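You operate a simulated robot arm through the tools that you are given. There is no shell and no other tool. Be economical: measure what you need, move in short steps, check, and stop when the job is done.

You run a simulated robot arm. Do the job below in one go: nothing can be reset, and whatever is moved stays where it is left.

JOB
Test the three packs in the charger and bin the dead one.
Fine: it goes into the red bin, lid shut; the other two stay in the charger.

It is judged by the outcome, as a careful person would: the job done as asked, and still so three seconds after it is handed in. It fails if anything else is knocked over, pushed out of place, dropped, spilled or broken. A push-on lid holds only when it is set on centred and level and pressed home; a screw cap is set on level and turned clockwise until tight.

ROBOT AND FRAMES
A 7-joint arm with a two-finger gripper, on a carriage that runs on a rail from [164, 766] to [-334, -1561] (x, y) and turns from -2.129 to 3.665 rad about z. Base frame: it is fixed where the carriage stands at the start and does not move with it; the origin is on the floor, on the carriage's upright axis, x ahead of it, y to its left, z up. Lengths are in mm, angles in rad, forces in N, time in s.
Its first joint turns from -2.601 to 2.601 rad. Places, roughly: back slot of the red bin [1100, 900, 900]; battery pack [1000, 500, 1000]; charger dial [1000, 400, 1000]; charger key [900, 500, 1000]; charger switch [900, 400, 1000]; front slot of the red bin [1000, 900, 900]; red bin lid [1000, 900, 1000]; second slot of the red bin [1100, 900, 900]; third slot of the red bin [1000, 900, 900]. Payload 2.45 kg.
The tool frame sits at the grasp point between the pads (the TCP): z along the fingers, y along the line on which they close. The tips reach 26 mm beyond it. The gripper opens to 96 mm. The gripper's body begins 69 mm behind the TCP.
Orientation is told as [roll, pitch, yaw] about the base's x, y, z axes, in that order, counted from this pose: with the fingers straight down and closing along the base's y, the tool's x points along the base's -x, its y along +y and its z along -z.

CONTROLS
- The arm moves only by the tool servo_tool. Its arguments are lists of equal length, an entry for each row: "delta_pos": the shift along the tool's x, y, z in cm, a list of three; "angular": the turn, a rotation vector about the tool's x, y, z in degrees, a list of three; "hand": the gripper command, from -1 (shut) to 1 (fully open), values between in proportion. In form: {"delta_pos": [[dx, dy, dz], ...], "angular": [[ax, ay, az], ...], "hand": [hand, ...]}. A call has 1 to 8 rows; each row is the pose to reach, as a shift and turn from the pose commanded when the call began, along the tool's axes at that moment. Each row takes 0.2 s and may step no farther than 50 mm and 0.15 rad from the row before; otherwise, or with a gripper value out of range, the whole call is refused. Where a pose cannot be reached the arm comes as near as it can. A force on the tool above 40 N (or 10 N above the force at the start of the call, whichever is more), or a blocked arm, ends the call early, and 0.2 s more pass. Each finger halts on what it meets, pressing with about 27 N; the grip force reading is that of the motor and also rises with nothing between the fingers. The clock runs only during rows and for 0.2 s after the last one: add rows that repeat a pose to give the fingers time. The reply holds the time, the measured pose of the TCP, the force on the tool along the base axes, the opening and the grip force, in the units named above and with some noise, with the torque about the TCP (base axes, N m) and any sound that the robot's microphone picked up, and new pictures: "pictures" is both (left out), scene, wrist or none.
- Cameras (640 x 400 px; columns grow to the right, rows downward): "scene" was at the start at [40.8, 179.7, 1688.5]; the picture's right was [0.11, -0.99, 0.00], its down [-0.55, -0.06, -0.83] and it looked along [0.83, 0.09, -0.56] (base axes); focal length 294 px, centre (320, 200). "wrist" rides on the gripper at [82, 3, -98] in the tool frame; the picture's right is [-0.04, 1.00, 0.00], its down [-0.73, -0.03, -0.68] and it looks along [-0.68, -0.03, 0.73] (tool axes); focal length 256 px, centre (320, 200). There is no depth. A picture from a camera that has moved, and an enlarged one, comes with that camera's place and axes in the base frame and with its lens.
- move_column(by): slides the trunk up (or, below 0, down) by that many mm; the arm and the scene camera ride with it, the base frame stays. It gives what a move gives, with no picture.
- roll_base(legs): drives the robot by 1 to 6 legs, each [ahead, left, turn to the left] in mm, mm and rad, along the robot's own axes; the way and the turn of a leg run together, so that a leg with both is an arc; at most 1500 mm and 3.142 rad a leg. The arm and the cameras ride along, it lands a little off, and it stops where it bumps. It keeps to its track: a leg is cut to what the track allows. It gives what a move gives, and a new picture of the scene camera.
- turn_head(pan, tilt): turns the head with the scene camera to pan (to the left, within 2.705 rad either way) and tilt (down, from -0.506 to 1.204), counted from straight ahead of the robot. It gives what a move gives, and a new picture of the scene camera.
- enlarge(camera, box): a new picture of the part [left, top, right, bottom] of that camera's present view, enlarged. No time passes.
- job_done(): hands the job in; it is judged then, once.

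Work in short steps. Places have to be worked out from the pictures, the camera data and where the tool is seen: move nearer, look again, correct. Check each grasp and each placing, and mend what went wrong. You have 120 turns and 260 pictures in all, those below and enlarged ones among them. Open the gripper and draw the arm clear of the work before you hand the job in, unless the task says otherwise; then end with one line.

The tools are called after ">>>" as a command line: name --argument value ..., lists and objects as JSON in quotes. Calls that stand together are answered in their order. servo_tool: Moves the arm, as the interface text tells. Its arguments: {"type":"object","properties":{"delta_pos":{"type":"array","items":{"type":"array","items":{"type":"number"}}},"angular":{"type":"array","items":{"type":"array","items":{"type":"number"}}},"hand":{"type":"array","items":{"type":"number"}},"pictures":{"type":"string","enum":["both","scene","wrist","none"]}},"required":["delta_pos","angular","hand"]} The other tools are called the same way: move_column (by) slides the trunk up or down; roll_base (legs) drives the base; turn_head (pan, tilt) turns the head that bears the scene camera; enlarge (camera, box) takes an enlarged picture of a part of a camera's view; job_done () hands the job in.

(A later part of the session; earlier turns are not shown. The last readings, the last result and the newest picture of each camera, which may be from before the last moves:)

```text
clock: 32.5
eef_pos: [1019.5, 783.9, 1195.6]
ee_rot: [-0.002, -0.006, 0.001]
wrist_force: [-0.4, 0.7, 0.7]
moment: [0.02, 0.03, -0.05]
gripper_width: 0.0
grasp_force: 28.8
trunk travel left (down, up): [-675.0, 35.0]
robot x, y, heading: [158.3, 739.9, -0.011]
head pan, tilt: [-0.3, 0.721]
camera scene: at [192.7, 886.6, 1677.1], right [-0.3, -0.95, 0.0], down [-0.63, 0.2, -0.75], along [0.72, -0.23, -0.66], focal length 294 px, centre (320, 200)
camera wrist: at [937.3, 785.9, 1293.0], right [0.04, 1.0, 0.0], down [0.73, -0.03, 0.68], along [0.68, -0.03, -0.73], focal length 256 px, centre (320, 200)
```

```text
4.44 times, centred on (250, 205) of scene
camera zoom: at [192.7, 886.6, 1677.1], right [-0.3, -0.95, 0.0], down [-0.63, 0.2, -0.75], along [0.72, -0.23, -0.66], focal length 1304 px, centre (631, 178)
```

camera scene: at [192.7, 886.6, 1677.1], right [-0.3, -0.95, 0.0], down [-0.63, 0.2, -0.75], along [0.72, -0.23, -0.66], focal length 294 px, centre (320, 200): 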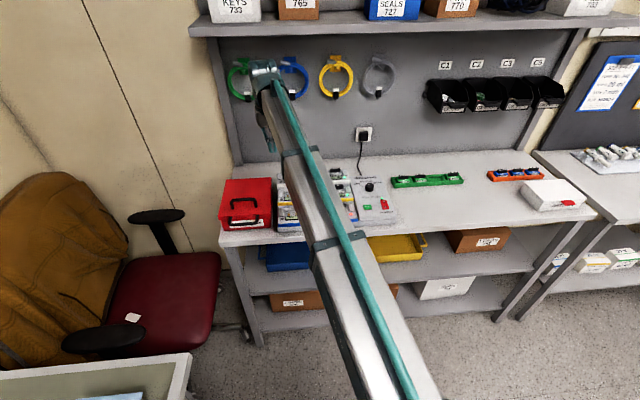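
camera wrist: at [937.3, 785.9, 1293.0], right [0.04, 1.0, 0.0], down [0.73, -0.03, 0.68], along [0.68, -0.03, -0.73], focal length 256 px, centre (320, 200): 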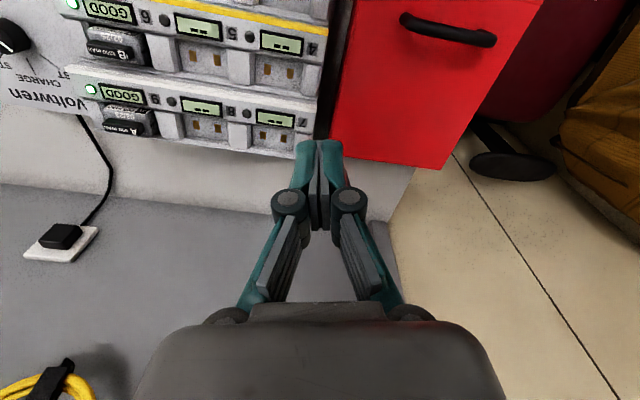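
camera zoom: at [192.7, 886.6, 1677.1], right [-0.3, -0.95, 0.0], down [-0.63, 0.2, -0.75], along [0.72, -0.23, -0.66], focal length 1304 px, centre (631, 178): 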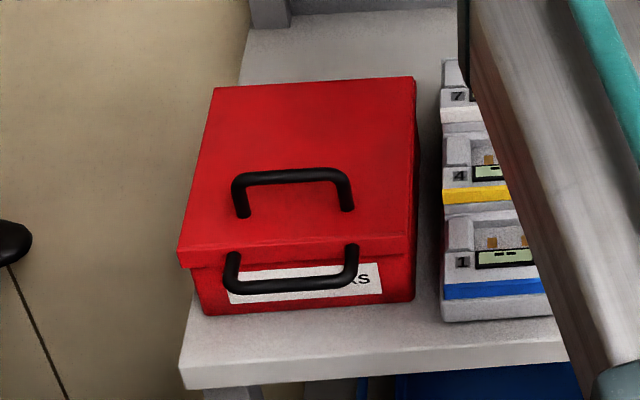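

The lid is 178 × 204 mm, yawed -0.19, with the handle close to its front (centre ≈ (993, 909, 1017), bar along the width). I turn the gripper ~79° so it closes across the bar and move above it.

>>> servo_tool --delta_pos '[[0.5, 3, 0], [1, 6, 0], [1.5, 9, 0], [2.6, 12.5, 0], [2.6, 12.5, 0], [2.6, 12.5, 0], [2.6, 12.5, 0], [2.6, 12.5, 0]]' --angular '[[0, 0, -8], [0, 0, -16], [0, 0, -24], [0, 0, -32], [0, 0, -40], [0, 0, -48], [0, 0, -56], [0, 0, -64]]' --hand '[-1, -0.8, -0.5, -0.3, -0.2, -0.2, -0.2, -0.2]' --pictures "none"

>>> servo_tool --delta_pos '[[0, 0, 3], [0, 0, 6], [0, 0, 6], [0, 0, 6]]' --angular '[[0, 0, -8], [0, 0, -15], [0, 0, -15], [0, 0, -15]]' --hand '[-0.2, -0.2, -0.2, -0.2]' --pictures "both"

>>> enlarge --camera "scene" --box '[200, 150, 320, 225]'

```text
clock: 34.3
eef_pos: [993.5, 906.2, 1195.8]
ee_rot: [-0.005, 0.001, 1.118]
wrist_force: [0.2, 0.1, 0.6]
moment: [0.01, 0.03, -0.03]
gripper_width: 38.5
grasp_force: 0.1
trunk travel left (down, up): [-675.0, 35.0]
robot x, y, heading: [157.2, 742.4, -0.014]
head pan, tilt: [-0.3, 0.721]
```

```text
clock: 35.3
eef_pos: [992.8, 906.3, 1134.7]
ee_rot: [-0.004, 0.002, 1.378]
wrist_force: [0.5, 0.7, 0.2]
moment: [0.0, -0.01, 0.06]
gripper_width: 38.2
grasp_force: 0.1
trunk travel left (down, up): [-675.0, 35.0]
robot x, y, heading: [159.0, 741.4, -0.007]
head pan, tilt: [-0.3, 0.721]
camera scene: at [192.9, 886.7, 1677.1], right [-0.3, -0.95, 0.0], down [-0.63, 0.2, -0.75], along [0.72, -0.23, -0.66], focal length 294 px, centre (320, 200)
camera wrist: at [973.6, 826.5, 1232.0], right [-0.97, 0.23, -0.01], down [0.16, 0.72, 0.68], along [0.16, 0.66, -0.73], focal length 256 px, centre (320, 200)
```

scene: 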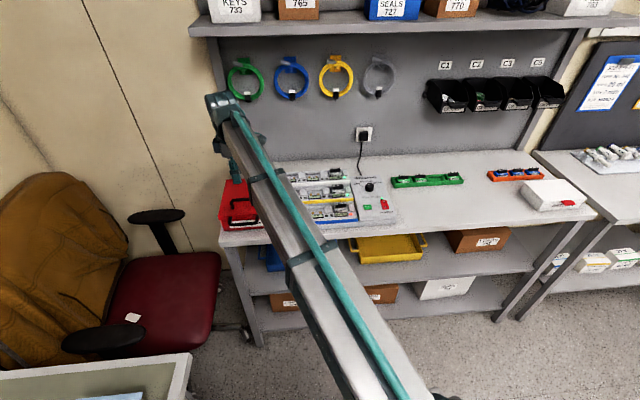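
wrist: 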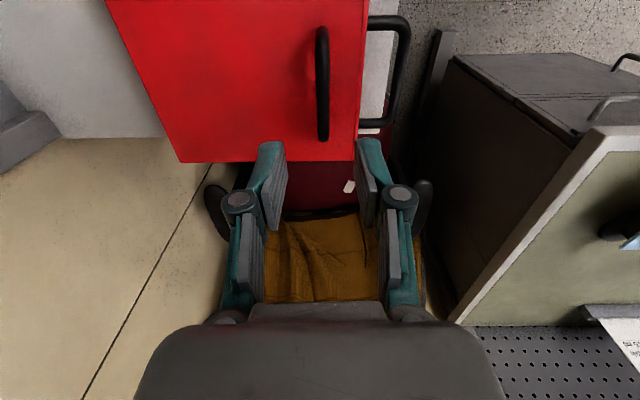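

```text
5.33 times, centred on (260, 188) of scene
camera zoom: at [192.9, 886.7, 1677.1], right [-0.3, -0.95, 0.0], down [-0.63, 0.2, -0.75], along [0.72, -0.23, -0.66], focal length 1565 px, centre (640, 267)
```

zoom: 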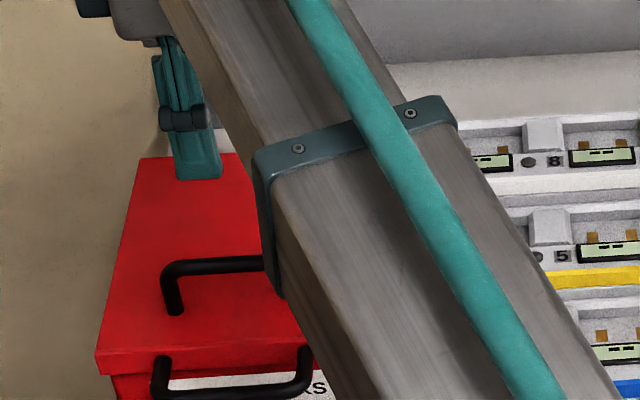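

The bar lies along the gap at about (990, 903). Descend to z≈1030 and check.

>>> servo_tool --delta_pos '[[0.2, 0.1, 4], [0.2, 0.1, 8], [0.2, 0.1, 10.4], [0.2, 0.1, 10.4]]' --angular '[[0, 0, 0], [0, 0, 0], [0, 0, 0], [0, 0, 0]]' --hand '[-0.2, -0.2, -0.2, -0.2]' --pictures "wrist"

>>> enlarge --camera "wrist" --box '[240, 80, 420, 240]'

```text
clock: 36.3
eef_pos: [993.0, 905.1, 1030.7]
ee_rot: [-0.008, 0.001, 1.379]
wrist_force: [-0.1, -0.7, 0.7]
moment: [0.01, 0.04, 0.0]
gripper_width: 38.5
grasp_force: 0.0
trunk travel left (down, up): [-675.0, 35.0]
robot x, y, heading: [162.7, 738.1, -0.009]
head pan, tilt: [-0.3, 0.721]
camera wrist: at [973.0, 825.6, 1128.2], right [-0.97, 0.23, -0.01], down [0.17, 0.72, 0.68], along [0.16, 0.66, -0.73], focal length 256 px, centre (320, 200)
```

wrist: 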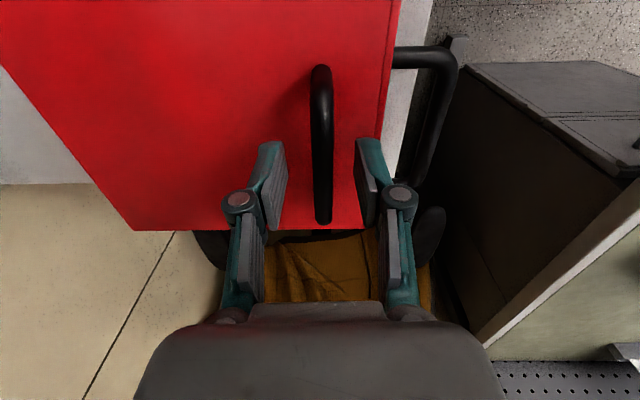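

```text
2.50 times, centred on (330, 160) of wrist
camera zoom: at [973.0, 825.6, 1128.2], right [-0.97, 0.23, -0.01], down [0.17, 0.72, 0.68], along [0.16, 0.66, -0.73], focal length 640 px, centre (295, 300)
```

zoom: 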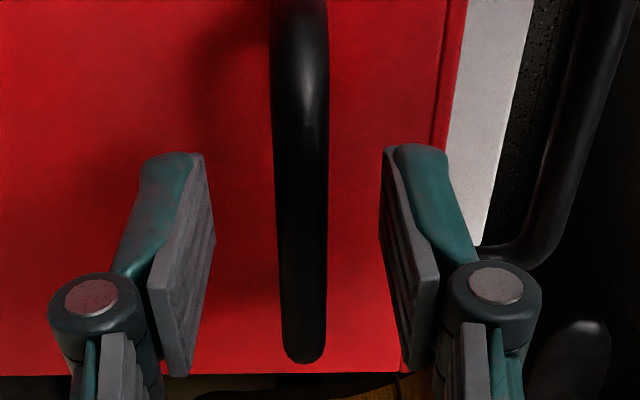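

Bar is centred between the fingers. Lower 1 cm and close on it.

>>> servo_tool --delta_pos '[[0, 0, 1.1], [0, 0, 1.1], [0, 0, 1.1], [0, 0, 1.1]]' --angular '[[0, 0, 0], [0, 0, 0], [0, 0, 0], [0, 0, 0]]' --hand '[-0.2, -0.6, -1, -1]' --pictures "none"

>>> servo_tool --delta_pos '[[0, 0, -0.5], [0, 0, -1], [0, 0, -1.5], [0, 0, -1.5]]' --angular '[[0, 0, 0], [0, 0, 0], [0, 0, 0], [0, 0, 0]]' --hand '[-1, -1, -1, -1]' --pictures "both"

>>> enlarge --camera "scene" --box '[200, 150, 320, 245]'

```text
clock: 37.3
eef_pos: [991.9, 904.8, 1019.7]
ee_rot: [-0.006, 0.004, 1.375]
wrist_force: [-7.4, 0.3, -4.6]
moment: [0.16, 0.01, -0.73]
gripper_width: 9.2
grasp_force: 37.0
trunk travel left (down, up): [-675.0, 35.0]
robot x, y, heading: [159.9, 746.3, -0.008]
head pan, tilt: [-0.3, 0.721]
```

```text
clock: 38.3
eef_pos: [990.6, 905.9, 1034.3]
ee_rot: [-0.001, 0.003, 1.378]
wrist_force: [-21.7, 2.4, -27.9]
moment: [0.17, 0.29, -0.71]
gripper_width: 10.2
grasp_force: 37.6
trunk travel left (down, up): [-675.0, 35.0]
robot x, y, heading: [156.8, 744.0, -0.008]
head pan, tilt: [-0.3, 0.721]
camera scene: at [193.5, 887.7, 1676.9], right [-0.3, -0.95, 0.0], down [-0.63, 0.2, -0.75], along [0.72, -0.23, -0.66], focal length 294 px, centre (320, 200)
camera wrist: at [972.8, 826.5, 1132.8], right [-0.97, 0.23, 0.0], down [0.17, 0.72, 0.68], along [0.16, 0.66, -0.74], focal length 256 px, centre (320, 200)
```

scene: 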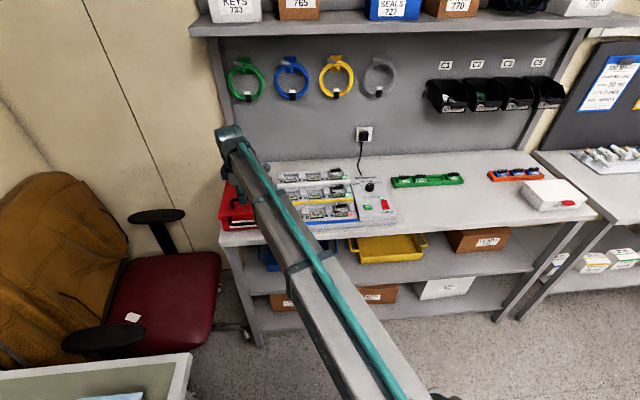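
wrist: 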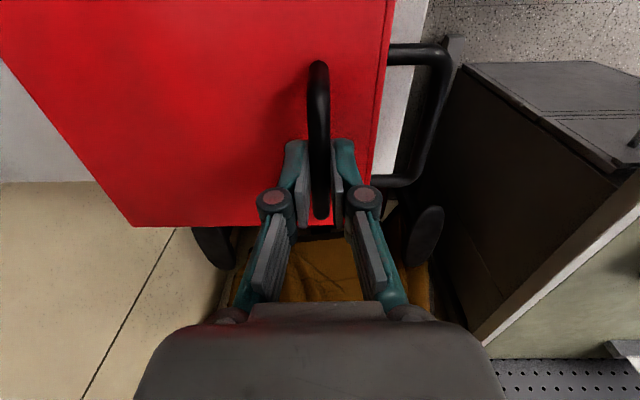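

```text
4.21 times, centred on (260, 198) of scene
camera zoom: at [193.5, 887.7, 1676.9], right [-0.3, -0.95, 0.0], down [-0.63, 0.2, -0.75], along [0.72, -0.23, -0.66], focal length 1236 px, centre (573, 210)
```

zoom: 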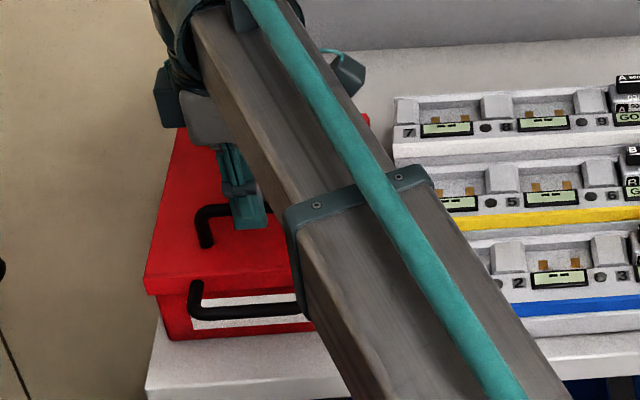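

The force reached -28 N and the bar seems to have slid in the fingers. I look closely at the lid's front seam.

>>> enlarge --camera "wrist" --box '[280, 20, 480, 240]'

>>> enlarge --camera "scene" --box '[215, 180, 285, 235]'

```text
1.82 times, centred on (380, 130) of wrist
camera zoom: at [972.8, 826.5, 1132.8], right [-0.97, 0.23, 0.0], down [0.17, 0.72, 0.68], along [0.16, 0.66, -0.74], focal length 465 px, centre (211, 327)
```

zoom: 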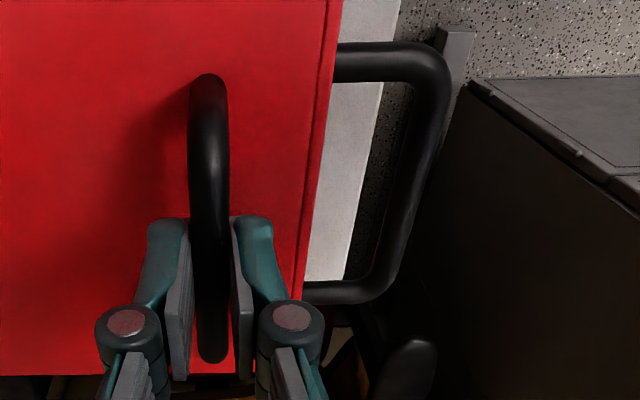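

```text
7.27 times, centred on (250, 208) of scene
camera zoom: at [193.5, 887.7, 1676.9], right [-0.3, -0.95, 0.0], down [-0.63, 0.2, -0.75], along [0.72, -0.23, -0.66], focal length 2134 px, centre (829, 146)
```

zoom: 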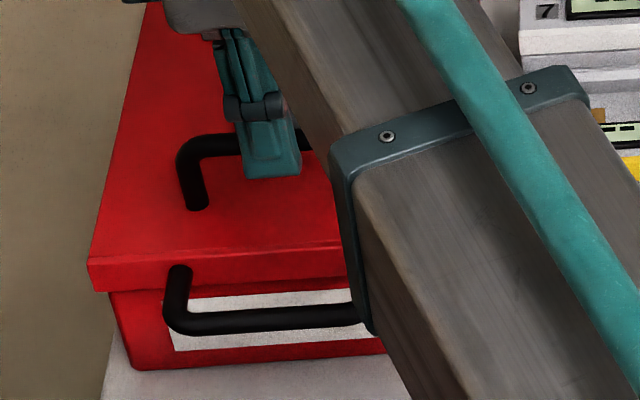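

The lid hasn't moved; the bar slid at 28 N. The front handle (bar ≈ (921, 920, 975)) sits on the lid's skirt, the natural opening handle of a back-hinged lid. Release here, rise and back off toward the front.

>>> servo_tool --delta_pos '[[0, 0, 0], [0, 0, 0], [0, 0, -4], [0, 0, -8], [0, 4.5, -10], [0, 9, -12], [0, 13, -12], [0, 15, -12]]' --angular '[[0, 0, 0], [0, 0, 0], [0, 0, 0], [0, 0, 0], [0, 0, 0], [0, 0, 0], [0, 0, 0], [0, 0, 0]]' --hand '[-0.5, -0.2, -0.2, -0.2, -0.2, -0.2, -0.2, -0.2]' --pictures "none"

>>> servo_tool --delta_pos '[[0, 0, 0], [0, 0, 0], [0, 0, 0], [0, 0, 0], [0, 0, 0], [0, 0, 0], [0, 0, 0], [0, 0, 0]]' --angular '[[8, 0, 0], [16, 0, 0], [24, 0, 0], [32, 0, 0], [40, 0, 0], [48, 0, 0], [56, 0, 0], [60, 0, 0]]' --hand '[-0.2, -0.2, -0.2, -0.2, -0.2, -0.2, -0.2, -0.2]' --pictures "both"

```text
clock: 40.1
eef_pos: [843.9, 933.2, 1152.8]
ee_rot: [-0.006, 0.002, 1.377]
wrist_force: [-1.0, 0.1, 0.9]
moment: [0.0, 0.02, -0.01]
gripper_width: 38.2
grasp_force: 0.1
trunk travel left (down, up): [-675.0, 35.0]
robot x, y, heading: [161.2, 740.5, -0.01]
head pan, tilt: [-0.3, 0.721]
```

```text
clock: 41.9
eef_pos: [844.2, 935.3, 1154.7]
ee_rot: [-1.055, 0.003, 1.378]
wrist_force: [0.1, 0.5, 0.6]
moment: [-0.01, -0.04, 0.01]
gripper_width: 38.3
grasp_force: 0.2
trunk travel left (down, up): [-675.0, 35.0]
robot x, y, heading: [156.6, 740.3, -0.015]
head pan, tilt: [-0.3, 0.721]
camera scene: at [192.8, 886.7, 1677.1], right [-0.3, -0.95, 0.0], down [-0.63, 0.2, -0.75], along [0.72, -0.23, -0.66], focal length 294 px, centre (320, 200)
camera wrist: at [743.4, 870.4, 1199.8], right [-0.48, 0.13, -0.87], down [-0.43, 0.83, 0.36], along [0.77, 0.54, -0.34], focal length 256 px, centre (320, 200)
```

scene: 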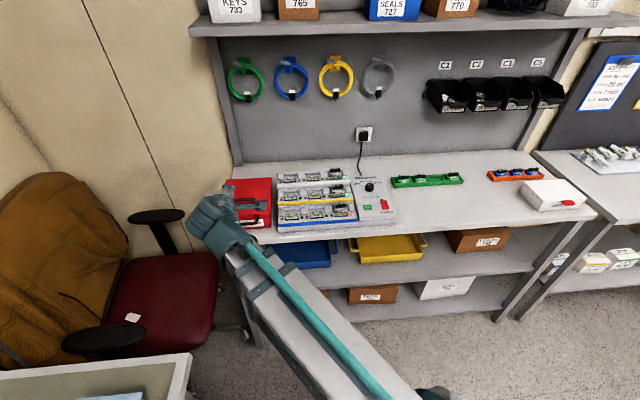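
wrist: 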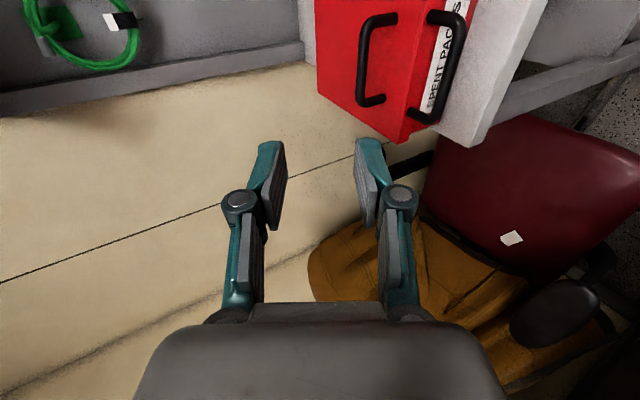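

>>> enlarge --camera "wrist" --box '[310, 0, 550, 150]'

```text
2.67 times, centred on (430, 75) of wrist
camera zoom: at [743.4, 870.4, 1199.8], right [-0.48, 0.13, -0.87], down [-0.43, 0.83, 0.36], along [0.77, 0.54, -0.34], focal length 683 px, centre (27, 533)
```

zoom: 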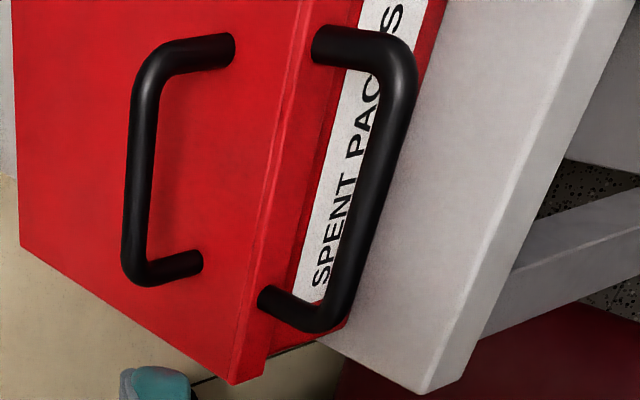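

Front handle clearly belongs to the lid skirt. Move to a pre-grasp 6 cm before its bar.

>>> servo_tool --delta_pos '[[0, 3, 2.4], [0, 6, 4.9], [0, 9, 7.3], [0, 11.7, 9.7], [0, 11.7, 9.7]]' --angular '[[0, 0, 0], [0, 0, 0], [0, 0, 0], [0, 0, 0], [0, 0, 0]]' --hand '[-0.1, -0.1, -0.1, -0.1, -0.1]' --pictures "both"

>>> enlarge --camera "wrist" --box '[200, 20, 440, 220]'

```text
clock: 43.1
eef_pos: [871.7, 929.1, 1005.2]
ee_rot: [-1.05, 0.003, 1.379]
wrist_force: [0.3, -1.4, 0.5]
moment: [0.02, 0.04, 0.01]
gripper_width: 43.3
grasp_force: 0.0
trunk travel left (down, up): [-675.0, 35.0]
robot x, y, heading: [156.4, 745.2, -0.007]
head pan, tilt: [-0.3, 0.721]
camera scene: at [192.9, 886.6, 1677.1], right [-0.3, -0.95, 0.0], down [-0.63, 0.2, -0.75], along [0.72, -0.23, -0.66], focal length 294 px, centre (320, 200)
camera wrist: at [770.2, 865.5, 1049.7], right [-0.48, 0.13, -0.87], down [-0.42, 0.83, 0.36], along [0.77, 0.54, -0.34], focal length 256 px, centre (320, 200)
```

scene: 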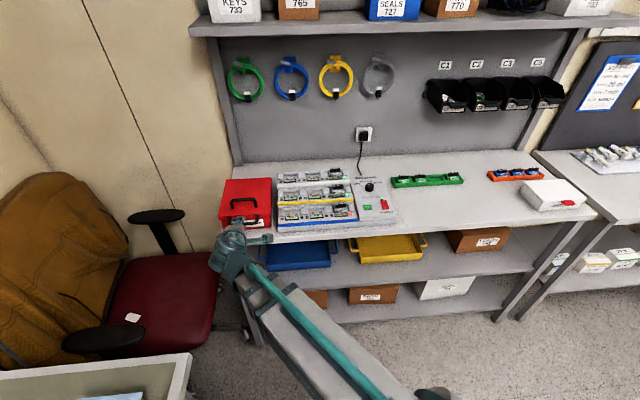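
wrist: 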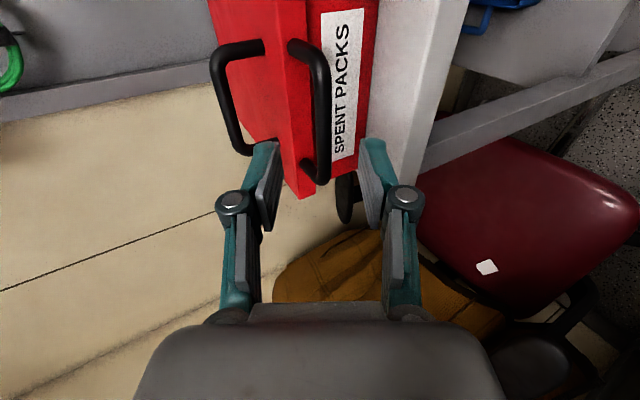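

```text
2.00 times, centred on (320, 120) of wrist
camera zoom: at [770.2, 865.5, 1049.7], right [-0.48, 0.13, -0.87], down [-0.42, 0.83, 0.36], along [0.77, 0.54, -0.34], focal length 512 px, centre (320, 360)
```

zoom: 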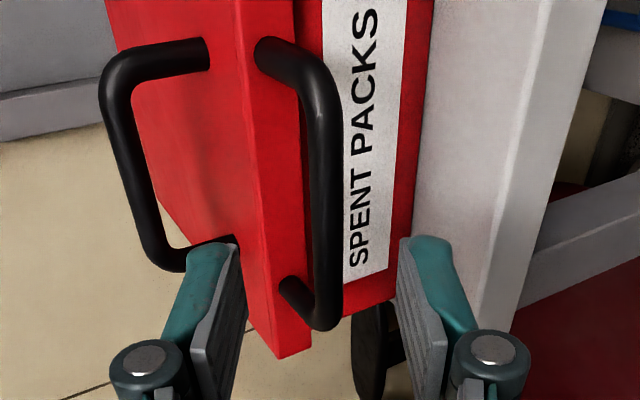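

Bar at ≈ (921, 918, 972), in line. Advance and grip.

>>> servo_tool --delta_pos '[[0, 0.2, 2], [0, 0.3, 4], [0, 0.3, 5.5], [0, 0.3, 5.5], [0, 0.3, 5.5], [0, 0.3, 5.5]]' --angular '[[0, 0, 0], [0, 0, 0], [0, 0, 0], [0, 0, 0], [0, 0, 0], [0, 0, 0]]' --hand '[-0.1, -0.1, -0.1, -0.6, -1, -1]' --pictures "both"

>>> enlarge --camera "wrist" --box '[200, 20, 440, 220]'

```text
clock: 44.5
eef_pos: [917.0, 920.9, 976.4]
ee_rot: [-1.053, 0.002, 1.378]
wrist_force: [0.8, -0.3, 4.9]
moment: [0.09, -0.07, 0.02]
gripper_width: 9.6
grasp_force: 36.9
trunk travel left (down, up): [-675.0, 35.0]
robot x, y, heading: [160.2, 742.3, -0.011]
head pan, tilt: [-0.3, 0.721]
camera scene: at [192.6, 886.5, 1677.2], right [-0.3, -0.95, 0.0], down [-0.63, 0.2, -0.75], along [0.72, -0.23, -0.66], focal length 294 px, centre (320, 200)
camera wrist: at [815.1, 856.4, 1021.1], right [-0.48, 0.13, -0.87], down [-0.42, 0.83, 0.36], along [0.77, 0.54, -0.34], focal length 256 px, centre (320, 200)
```

scene: 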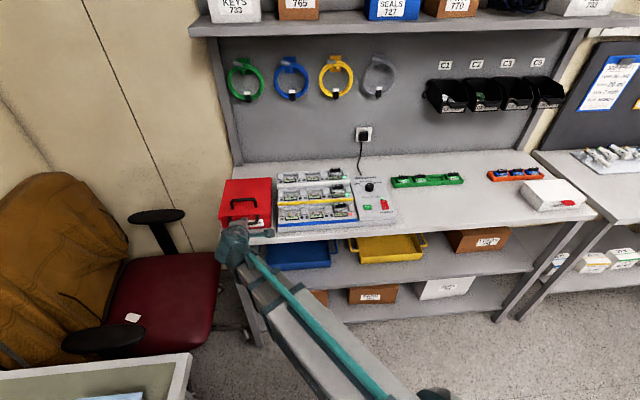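
wrist: 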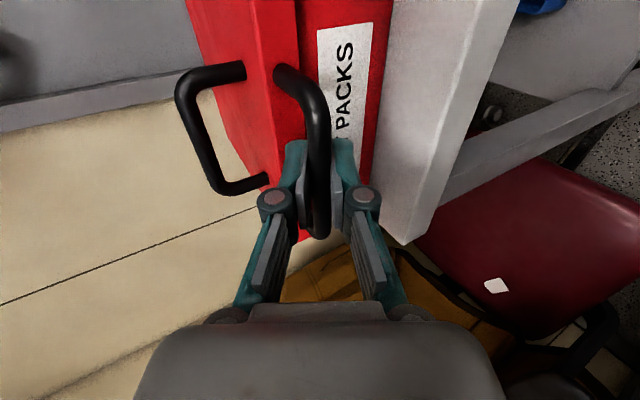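

```text
2.00 times, centred on (320, 120) of wrist
camera zoom: at [815.1, 856.4, 1021.1], right [-0.48, 0.13, -0.87], down [-0.42, 0.83, 0.36], along [0.77, 0.54, -0.34], focal length 512 px, centre (320, 360)
```

zoom: 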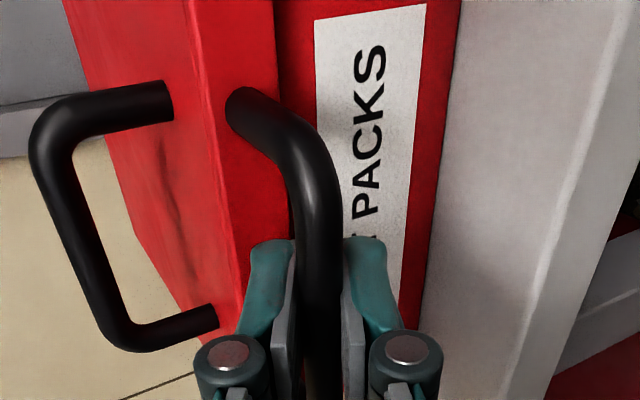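

Bar gripped (9.6 mm). Lift along the hinge arc by 3 cm, rotating with the lid, and watch the force.

>>> servo_tool --delta_pos '[[0, -0.43, -0.25], [0, -0.87, -0.5], [0, -1.74, -0.98], [0, -2.6, -1.45], [0, -2.6, -1.45]]' --angular '[[-1.2, 0, 0], [-2.4, 0, 0], [-4.8, 0, 0], [-7.2, 0, 0], [-7.2, 0, 0]]' --hand '[-1, -1, -1, -1, -1]' --pictures "both"

>>> enlarge --camera "scene" --box '[200, 165, 300, 250]'

```text
clock: 45.1
eef_pos: [914.8, 919.3, 976.4]
ee_rot: [-1.002, 0.002, 1.372]
wrist_force: [-1.5, 1.8, -21.1]
moment: [0.37, 0.08, 0.59]
gripper_width: 9.3
grasp_force: 37.3
trunk travel left (down, up): [-675.0, 35.0]
robot x, y, heading: [158.5, 743.8, -0.01]
head pan, tilt: [-0.3, 0.721]
stopped in row 2: the force on the tool passed its limit at 47 N (the readings are from after the stop); the commanded pose is now the measured one
camera scene: at [194.3, 887.6, 1676.8], right [-0.3, -0.95, 0.0], down [-0.63, 0.2, -0.75], along [0.71, -0.23, -0.66], focal length 294 px, centre (320, 200)
camera wrist: at [815.8, 856.8, 1025.9], right [-0.52, 0.14, -0.84], down [-0.4, 0.83, 0.39], along [0.75, 0.54, -0.37], focal length 256 px, centre (320, 200)
```

scene: 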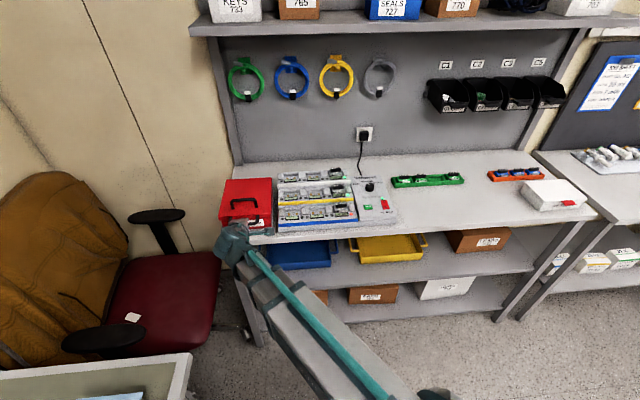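
wrist: 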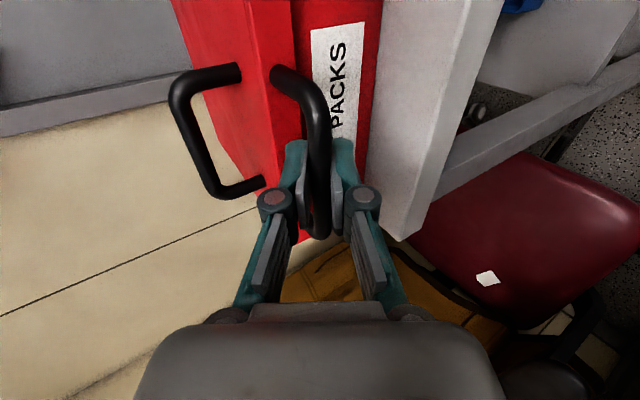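

```text
4.71 times, centred on (250, 208) of scene
camera zoom: at [194.3, 887.6, 1676.8], right [-0.3, -0.95, 0.0], down [-0.63, 0.2, -0.75], along [0.71, -0.23, -0.66], focal length 1381 px, centre (649, 165)
```

zoom: 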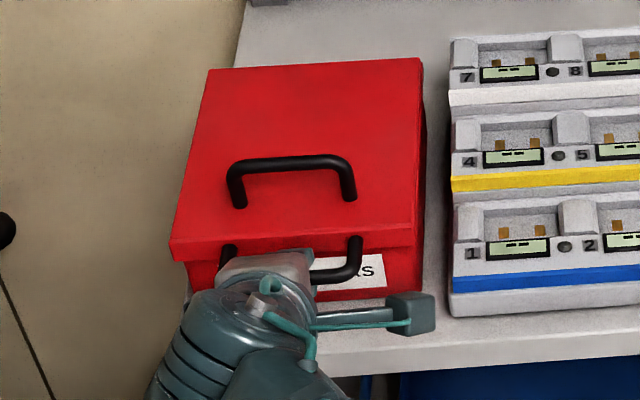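

Even 47 N upward didn't move it, so it isn't lifting here. Perhaps the lid slides; test a gentle pull straight toward the front.

>>> servo_tool --delta_pos '[[0, 0.1, 0.05], [0, 0.2, -0.12], [0, 0.31, -0.29], [0, 0.42, -0.46], [0, 0.53, -0.62], [0, 0.53, -0.62]]' --angular '[[0, 0, 0], [0, 0, 0], [0, 0, 0], [0, 0, 0], [0, 0, 0], [0, 0, 0]]' --hand '[-1, -1, -1, -1, -1, -1]' --pictures "both"

>>> enlarge --camera "scene" --box '[200, 165, 300, 250]'

```text
clock: 46.5
eef_pos: [908.3, 922.0, 977.4]
ee_rot: [-1.006, 0.002, 1.373]
wrist_force: [1.1, 7.6, -19.2]
moment: [0.03, 0.08, -0.02]
gripper_width: 9.3
grasp_force: 36.9
trunk travel left (down, up): [-675.0, 35.0]
robot x, y, heading: [159.7, 739.0, -0.009]
head pan, tilt: [-0.3, 0.721]
camera scene: at [195.1, 888.1, 1676.9], right [-0.3, -0.95, 0.0], down [-0.63, 0.2, -0.75], along [0.71, -0.23, -0.66], focal length 294 px, centre (320, 200)
camera wrist: at [808.7, 858.2, 1025.6], right [-0.52, 0.14, -0.84], down [-0.4, 0.83, 0.39], along [0.76, 0.54, -0.37], focal length 256 px, centre (320, 200)
```

scene: 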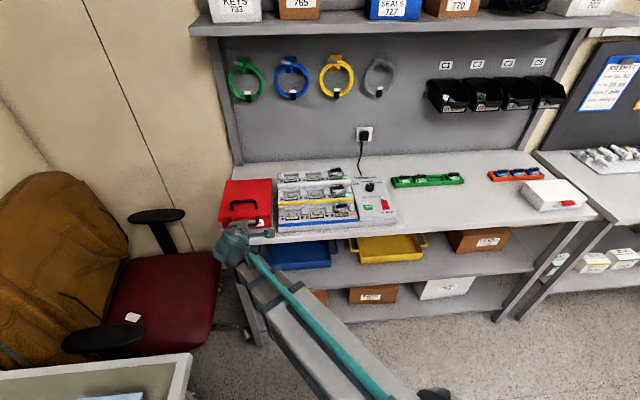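
wrist: 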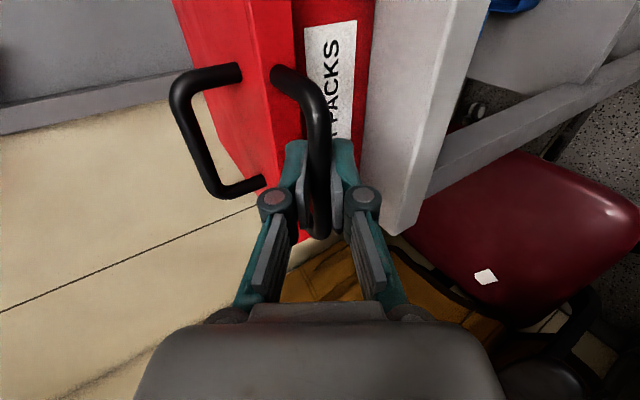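

```text
4.71 times, centred on (250, 208) of scene
camera zoom: at [195.1, 888.1, 1676.9], right [-0.3, -0.95, 0.0], down [-0.63, 0.2, -0.75], along [0.71, -0.23, -0.66], focal length 1381 px, centre (649, 165)
```

zoom: 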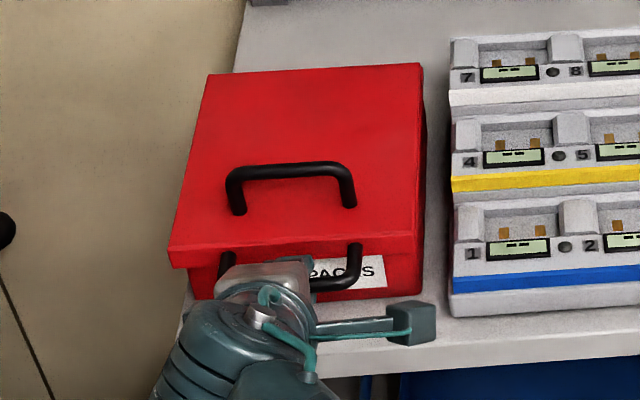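

The lid moved ~7 mm toward the front relative to the label with little force: it's a sliding lid. Relieve the upward load and slide 4 cm more.

>>> servo_tool --delta_pos '[[0, 0.17, 0.11], [0, 0.7, -0.73], [0, 1.24, -1.57], [0, 1.78, -2.42], [0, 2.32, -3.26], [0, 2.32, -3.26]]' --angular '[[0, 0, 0], [0, 0, 0], [0, 0, 0], [0, 0, 0], [0, 0, 0], [0, 0, 0]]' --hand '[-1, -1, -1, -1, -1, -1]' --pictures "both"

>>> enlarge --camera "scene" --box '[200, 165, 300, 250]'

```text
clock: 47.9
eef_pos: [867.6, 929.9, 975.6]
ee_rot: [-1.008, 0.0, 1.375]
wrist_force: [2.9, 15.5, 0.0]
moment: [0.42, -0.06, 0.57]
gripper_width: 9.6
grasp_force: 37.0
trunk travel left (down, up): [-675.0, 35.0]
robot x, y, heading: [156.7, 742.6, -0.009]
head pan, tilt: [-0.3, 0.721]
camera scene: at [193.2, 888.7, 1676.9], right [-0.3, -0.95, 0.0], down [-0.63, 0.2, -0.75], along [0.72, -0.23, -0.66], focal length 294 px, centre (320, 200)
camera wrist: at [768.3, 866.5, 1025.3], right [-0.52, 0.14, -0.85], down [-0.41, 0.83, 0.39], along [0.76, 0.54, -0.37], focal length 256 px, centre (320, 200)
```

scene: 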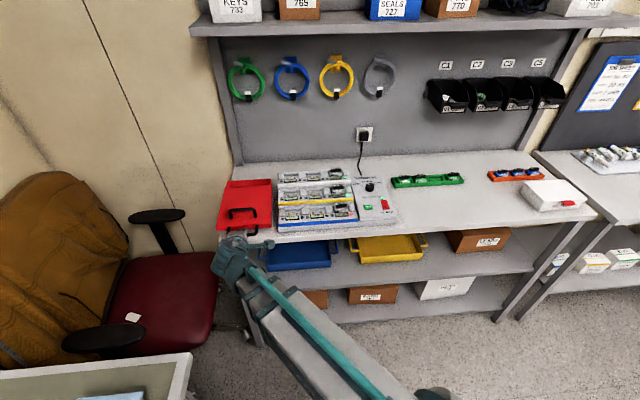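
wrist: 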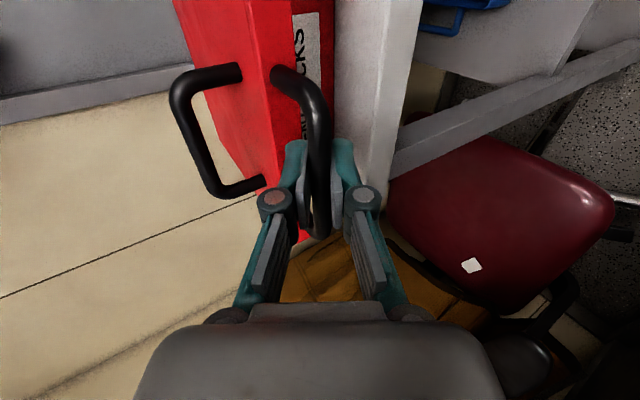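

```text
4.71 times, centred on (250, 208) of scene
camera zoom: at [193.2, 888.7, 1676.9], right [-0.3, -0.95, 0.0], down [-0.63, 0.2, -0.75], along [0.72, -0.23, -0.66], focal length 1381 px, centre (649, 165)
```

zoom: 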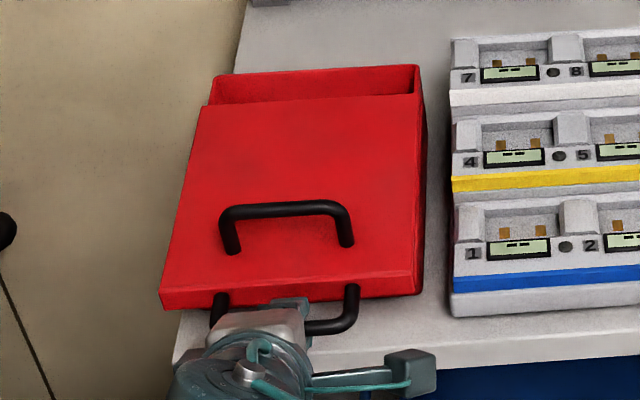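

Confirmed: sliding lid, back opens first. Slide 5 cm more, straying slightly left to relieve the side load.

>>> servo_tool --delta_pos '[[-0.1, 0.54, -0.84], [-0.2, 1.08, -1.69], [-0.2, 1.62, -2.53], [-0.2, 2.15, -3.37], [-0.2, 2.7, -4.2], [-0.2, 2.7, -4.2]]' --angular '[[0, 0, 0], [0, 0, 0], [0, 0, 0], [0, 0, 0], [0, 0, 0], [0, 0, 0]]' --hand '[-1, -1, -1, -1, -1, -1]' --pictures "scene"

>>> enlarge --camera "scene" --box '[200, 165, 300, 250]'

```text
clock: 49.3
eef_pos: [818.2, 941.0, 976.8]
ee_rot: [-1.009, 0.003, 1.372]
wrist_force: [1.2, 10.9, 15.2]
moment: [-0.39, -0.02, -0.54]
gripper_width: 9.5
grasp_force: 37.5
trunk travel left (down, up): [-675.0, 35.0]
robot x, y, heading: [158.2, 739.2, -0.009]
head pan, tilt: [-0.3, 0.721]
camera scene: at [191.7, 887.7, 1677.1], right [-0.3, -0.95, 0.0], down [-0.63, 0.2, -0.75], along [0.72, -0.23, -0.66], focal length 294 px, centre (320, 200)
```

scene: 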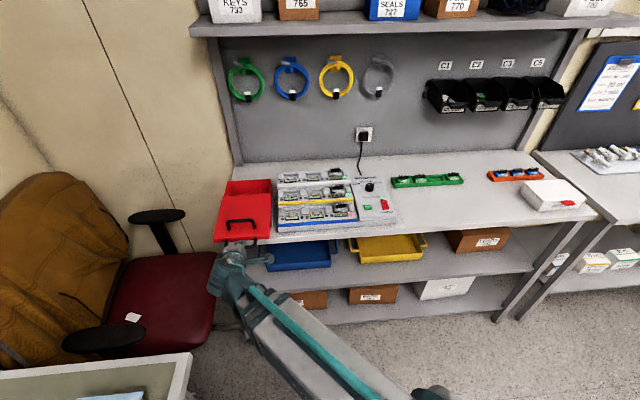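

```text
4.71 times, centred on (250, 208) of scene
camera zoom: at [191.7, 887.7, 1677.1], right [-0.3, -0.95, 0.0], down [-0.63, 0.2, -0.75], along [0.72, -0.23, -0.66], focal length 1381 px, centre (649, 165)
```

zoom: 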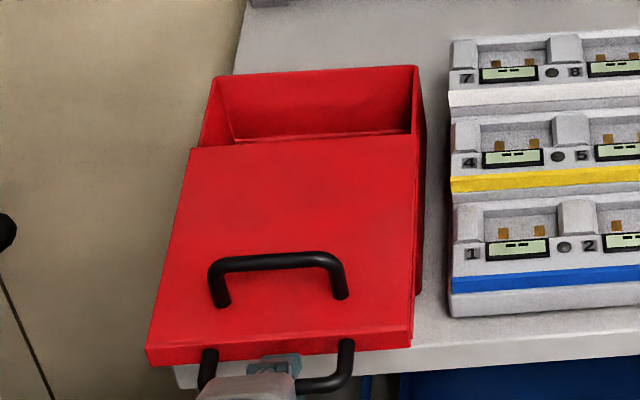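

Open ~98 mm. Slide 3.5 cm more for room, lifting a hair to zero the vertical load.

>>> servo_tool --delta_pos '[[-0.05, 0.44, -0.9], [-0.1, 0.98, -1.74], [-0.1, 1.52, -2.58], [-0.1, 1.8, -3.0], [-0.1, 1.8, -3.0]]' --angular '[[0, 0, 0], [0, 0, 0], [0, 0, 0], [0, 0, 0], [0, 0, 0]]' --hand '[-1, -1, -1, -1, -1]' --pictures "scene"

>>> enlarge --camera "scene" --box '[200, 165, 300, 250]'

```text
clock: 50.5
eef_pos: [785.2, 949.6, 976.4]
ee_rot: [-1.007, 0.002, 1.373]
wrist_force: [0.9, 4.2, 2.3]
moment: [0.07, 0.0, 0.1]
gripper_width: 9.7
grasp_force: 37.0
trunk travel left (down, up): [-675.0, 35.0]
robot x, y, heading: [157.8, 741.7, -0.008]
head pan, tilt: [-0.3, 0.721]
camera scene: at [192.8, 887.2, 1677.0], right [-0.3, -0.95, 0.0], down [-0.63, 0.2, -0.75], along [0.72, -0.23, -0.66], focal length 294 px, centre (320, 200)
```

scene: 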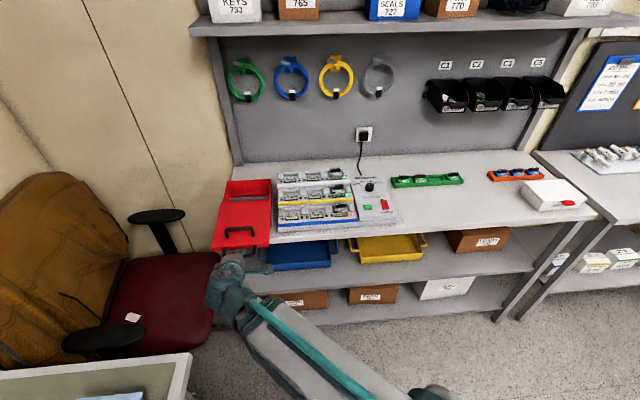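

```text
4.71 times, centred on (250, 208) of scene
camera zoom: at [192.8, 887.2, 1677.0], right [-0.3, -0.95, 0.0], down [-0.63, 0.2, -0.75], along [0.72, -0.23, -0.66], focal length 1381 px, centre (649, 165)
```

zoom: 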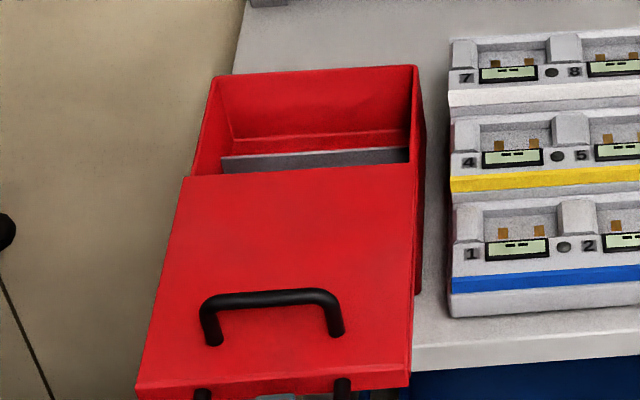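

A divider inside is visible. Release the handle, back off and rise.

>>> servo_tool --delta_pos '[[0, 0, 0], [0, 0, 0], [0, 0, -3], [0, 0, -6.5], [0, -3, -9], [0, -7, -11], [0, -11, -13], [0, -15, -15]]' --angular '[[0, 0, 0], [0, 0, 0], [0, 0, 0], [0, 0, 0], [0, 0, 0], [0, 0, 0], [0, 0, 0], [0, 0, 0]]' --hand '[-0.5, -0.1, -0.1, -0.1, -0.1, -0.1, -0.1, -0.1]' --pictures "none"

>>> servo_tool --delta_pos '[[0, 0, 0], [0, 0, 0], [0, 0, 0], [0, 0, 0], [0, 0, 0], [0, 0, 0], [0, 0, 0], [0, 0, 0]]' --angular '[[-8, 0, 0], [-16, 0, 0], [-24, 0, 0], [-32, 0, 0], [-40, 0, 0], [-48, 0, 0], [-56, 0, 0], [-57.7, 0, 0]]' --hand '[-1, -1, -1, -1, -1, -1, -1, -1]' --pictures "both"

```text
clock: 52.3
eef_pos: [751.8, 965.2, 1188.3]
ee_rot: [-1.006, 0.002, 1.372]
wrist_force: [0.6, -0.3, -0.2]
moment: [0.01, -0.01, -0.01]
gripper_width: 43.2
grasp_force: 0.1
out of reach, approached as far as the arm can: row 3, 4, 5, 6, 7, 8
trunk travel left (down, up): [-675.0, 35.0]
robot x, y, heading: [160.4, 740.3, -0.011]
head pan, tilt: [-0.3, 0.721]
```

```text
clock: 54.1
eef_pos: [748.7, 964.7, 1187.2]
ee_rot: [0.002, 0.003, 1.374]
wrist_force: [-0.8, -0.5, -0.3]
moment: [0.02, 0.02, -0.05]
gripper_width: 0.1
grasp_force: 26.8
trunk travel left (down, up): [-675.0, 35.0]
robot x, y, heading: [157.4, 740.8, -0.009]
head pan, tilt: [-0.3, 0.721]
camera scene: at [192.9, 886.6, 1677.1], right [-0.3, -0.95, 0.0], down [-0.63, 0.2, -0.75], along [0.72, -0.23, -0.66], focal length 294 px, centre (320, 200)
camera wrist: at [729.7, 884.8, 1285.4], right [-0.97, 0.24, 0.0], down [0.17, 0.71, 0.68], along [0.16, 0.66, -0.73], focal length 256 px, centre (320, 200)
```

scene: 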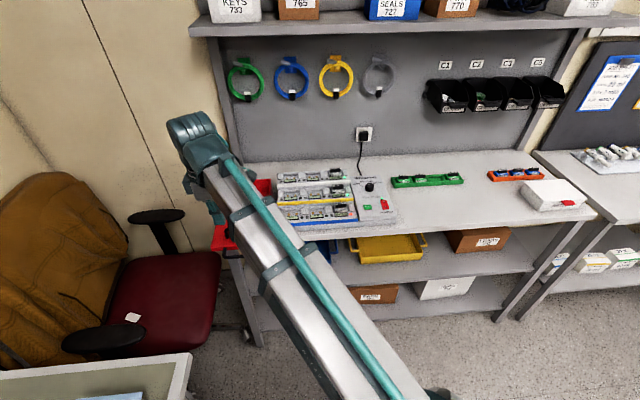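
wrist: 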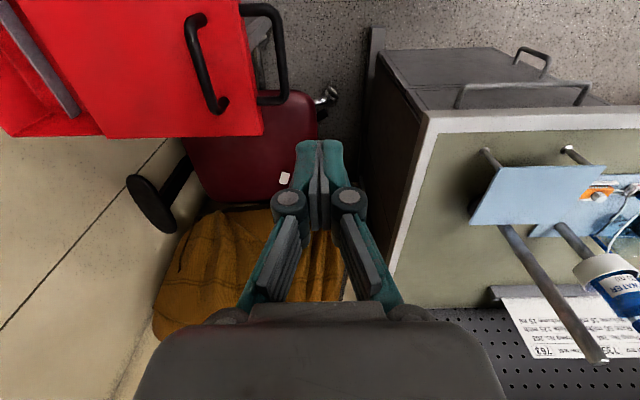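

The lid stays put. Move over the open bin, turning the wrist back to look inside.

>>> servo_tool --delta_pos '[[0.4, -3.8, 0], [0.9, -7.6, 0], [1.3, -11.4, 0], [1.8, -15.2, 0], [2.2, -19, 0], [2.7, -22.8, 0], [3.2, -26.6, 0], [3.6, -30.4, 0]]' --angular '[[0, 0, 8], [0, 0, 16], [0, 0, 24], [0, 0, 32], [0, 0, 40], [0, 0, 48], [0, 0, 56], [0, 0, 64]]' --hand '[-1, -1, -1, -1, -1, -1, -1, -1]' --pictures "none"

>>> servo_tool --delta_pos '[[0, 0, 0], [0, 0, 0], [0, 0, 0], [0, 0, 0]]' --angular '[[0, 0, 8], [0, 0, 16], [0, 0, 24], [0, 0, 24]]' --hand '[-1, -1, -1, -1]' --pictures "wrist"

>>> enlarge --camera "wrist" --box '[220, 10, 460, 160]'

```text
clock: 55.9
eef_pos: [1042.3, 869.6, 1187.2]
ee_rot: [-0.001, 0.0, 0.252]
wrist_force: [0.3, 0.0, -0.9]
moment: [-0.01, 0.01, -0.01]
gripper_width: 0.0
grasp_force: 26.9
trunk travel left (down, up): [-675.0, 35.0]
robot x, y, heading: [157.8, 744.5, -0.012]
head pan, tilt: [-0.3, 0.721]
```

```text
clock: 56.9
eef_pos: [1039.2, 869.4, 1187.3]
ee_rot: [-0.001, 0.001, -0.163]
wrist_force: [-0.1, -0.5, -0.1]
moment: [-0.02, -0.03, 0.01]
gripper_width: 0.2
grasp_force: 27.2
trunk travel left (down, up): [-675.0, 35.0]
robot x, y, heading: [158.6, 739.4, -0.008]
head pan, tilt: [-0.3, 0.721]
camera wrist: at [960.0, 885.8, 1284.9], right [0.2, 0.98, 0.0], down [0.72, -0.15, 0.68], along [0.67, -0.14, -0.73], focal length 256 px, centre (320, 200)
```

wrist: 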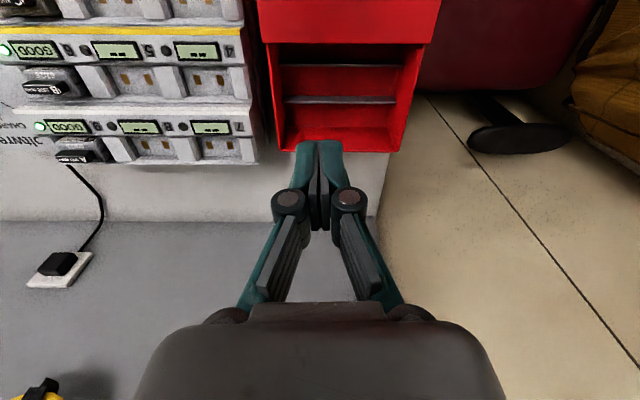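

```text
2.67 times, centred on (340, 85) of wrist
camera zoom: at [960.0, 885.8, 1284.9], right [0.2, 0.98, 0.0], down [0.72, -0.15, 0.68], along [0.67, -0.14, -0.73], focal length 683 px, centre (267, 507)
```

zoom: 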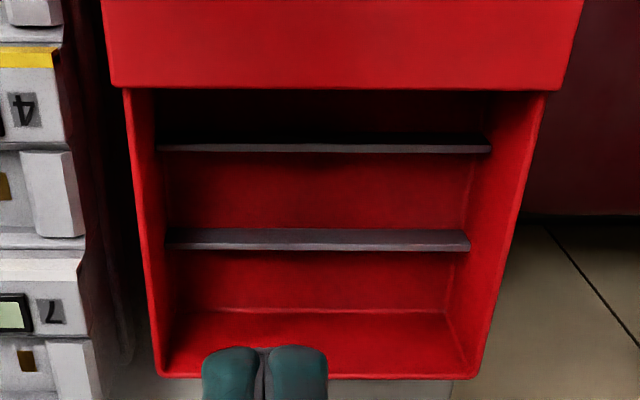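

The bin has transverse dividers; the back and third slots are open and empty. Now look closely at pack C (cap ≈ (922, 575, 960)).

>>> servo_tool --delta_pos '[[2, -3.6, 0], [4, -7.3, 0], [6, -11, 1], [8, -14.6, 2], [10, -18.2, 4], [12, -21.8, 7], [14, -25.5, 9], [14, -25.5, 12]]' --angular '[[0, 0, -5], [0, 0, -9.3], [0, 0, -9.3], [0, 0, -9.3], [0, 0, -9.3], [0, 0, -9.3], [0, 0, -9.3], [0, 0, -9.3]]' --hand '[-1, -1, -1, -1, -1, -1, -1, -1]' --pictures "wrist"

>>> enlarge --camera "wrist" --box '[170, 110, 330, 210]'

```text
refused: row 6 steps farther than a row can; nothing moved
```

```text
4.00 times, centred on (250, 160) of wrist
camera zoom: at [960.0, 885.8, 1284.9], right [0.2, 0.98, 0.0], down [0.72, -0.15, 0.68], along [0.67, -0.14, -0.73], focal length 1024 px, centre (600, 360)
```

zoom: 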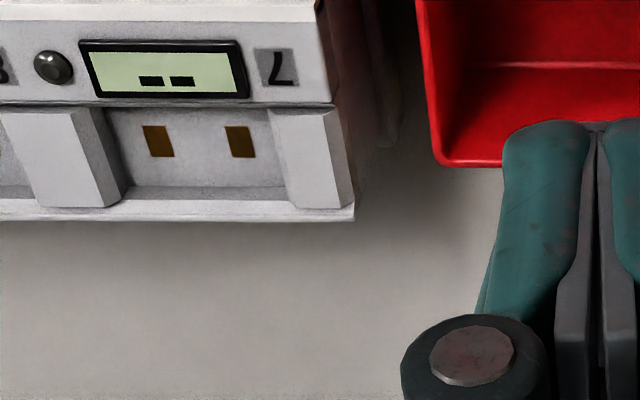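

Same move with evenly sized steps.

>>> servo_tool --delta_pos '[[2, -3.6, 0], [4, -7.3, 0.5], [6, -11, 1.5], [8, -14.6, 3], [10, -18.2, 5], [12, -21.8, 7.5], [14, -25.5, 9], [14, -25.5, 12]]' --angular '[[0, 0, -5], [0, 0, -9.3], [0, 0, -9.3], [0, 0, -9.3], [0, 0, -9.3], [0, 0, -9.3], [0, 0, -9.3], [0, 0, -9.3]]' --hand '[-1, -1, -1, -1, -1, -1, -1, -1]' --pictures "wrist"

>>> enlarge --camera "wrist" --box '[170, 110, 330, 210]'

```text
clock: 58.7
eef_pos: [859.8, 638.5, 1068.4]
ee_rot: [0.0, -0.001, -0.001]
wrist_force: [-0.5, -0.3, 0.4]
moment: [0.02, 0.02, -0.01]
gripper_width: 0.0
grasp_force: 26.9
trunk travel left (down, up): [-675.0, 35.0]
robot x, y, heading: [158.7, 739.9, -0.006]
head pan, tilt: [-0.3, 0.721]
camera wrist: at [777.5, 641.3, 1166.0], right [0.04, 1.0, 0.0], down [0.73, -0.03, 0.68], along [0.68, -0.03, -0.73], focal length 256 px, centre (320, 200)
```

wrist: 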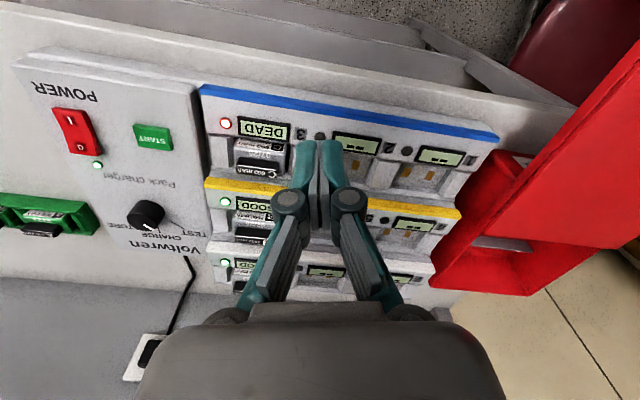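

```text
4.00 times, centred on (250, 160) of wrist
camera zoom: at [777.5, 641.3, 1166.0], right [0.04, 1.0, 0.0], down [0.73, -0.03, 0.68], along [0.68, -0.03, -0.73], focal length 1024 px, centre (600, 360)
```

zoom: 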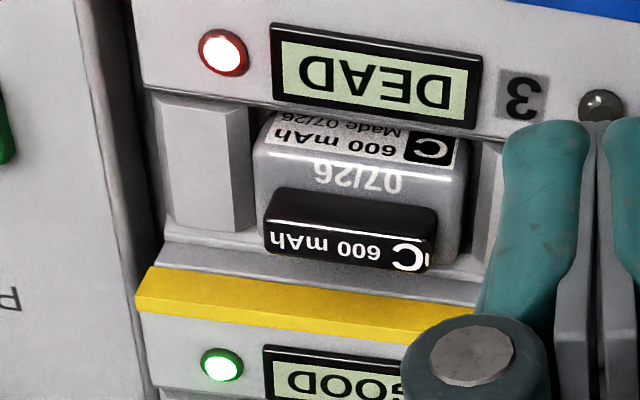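

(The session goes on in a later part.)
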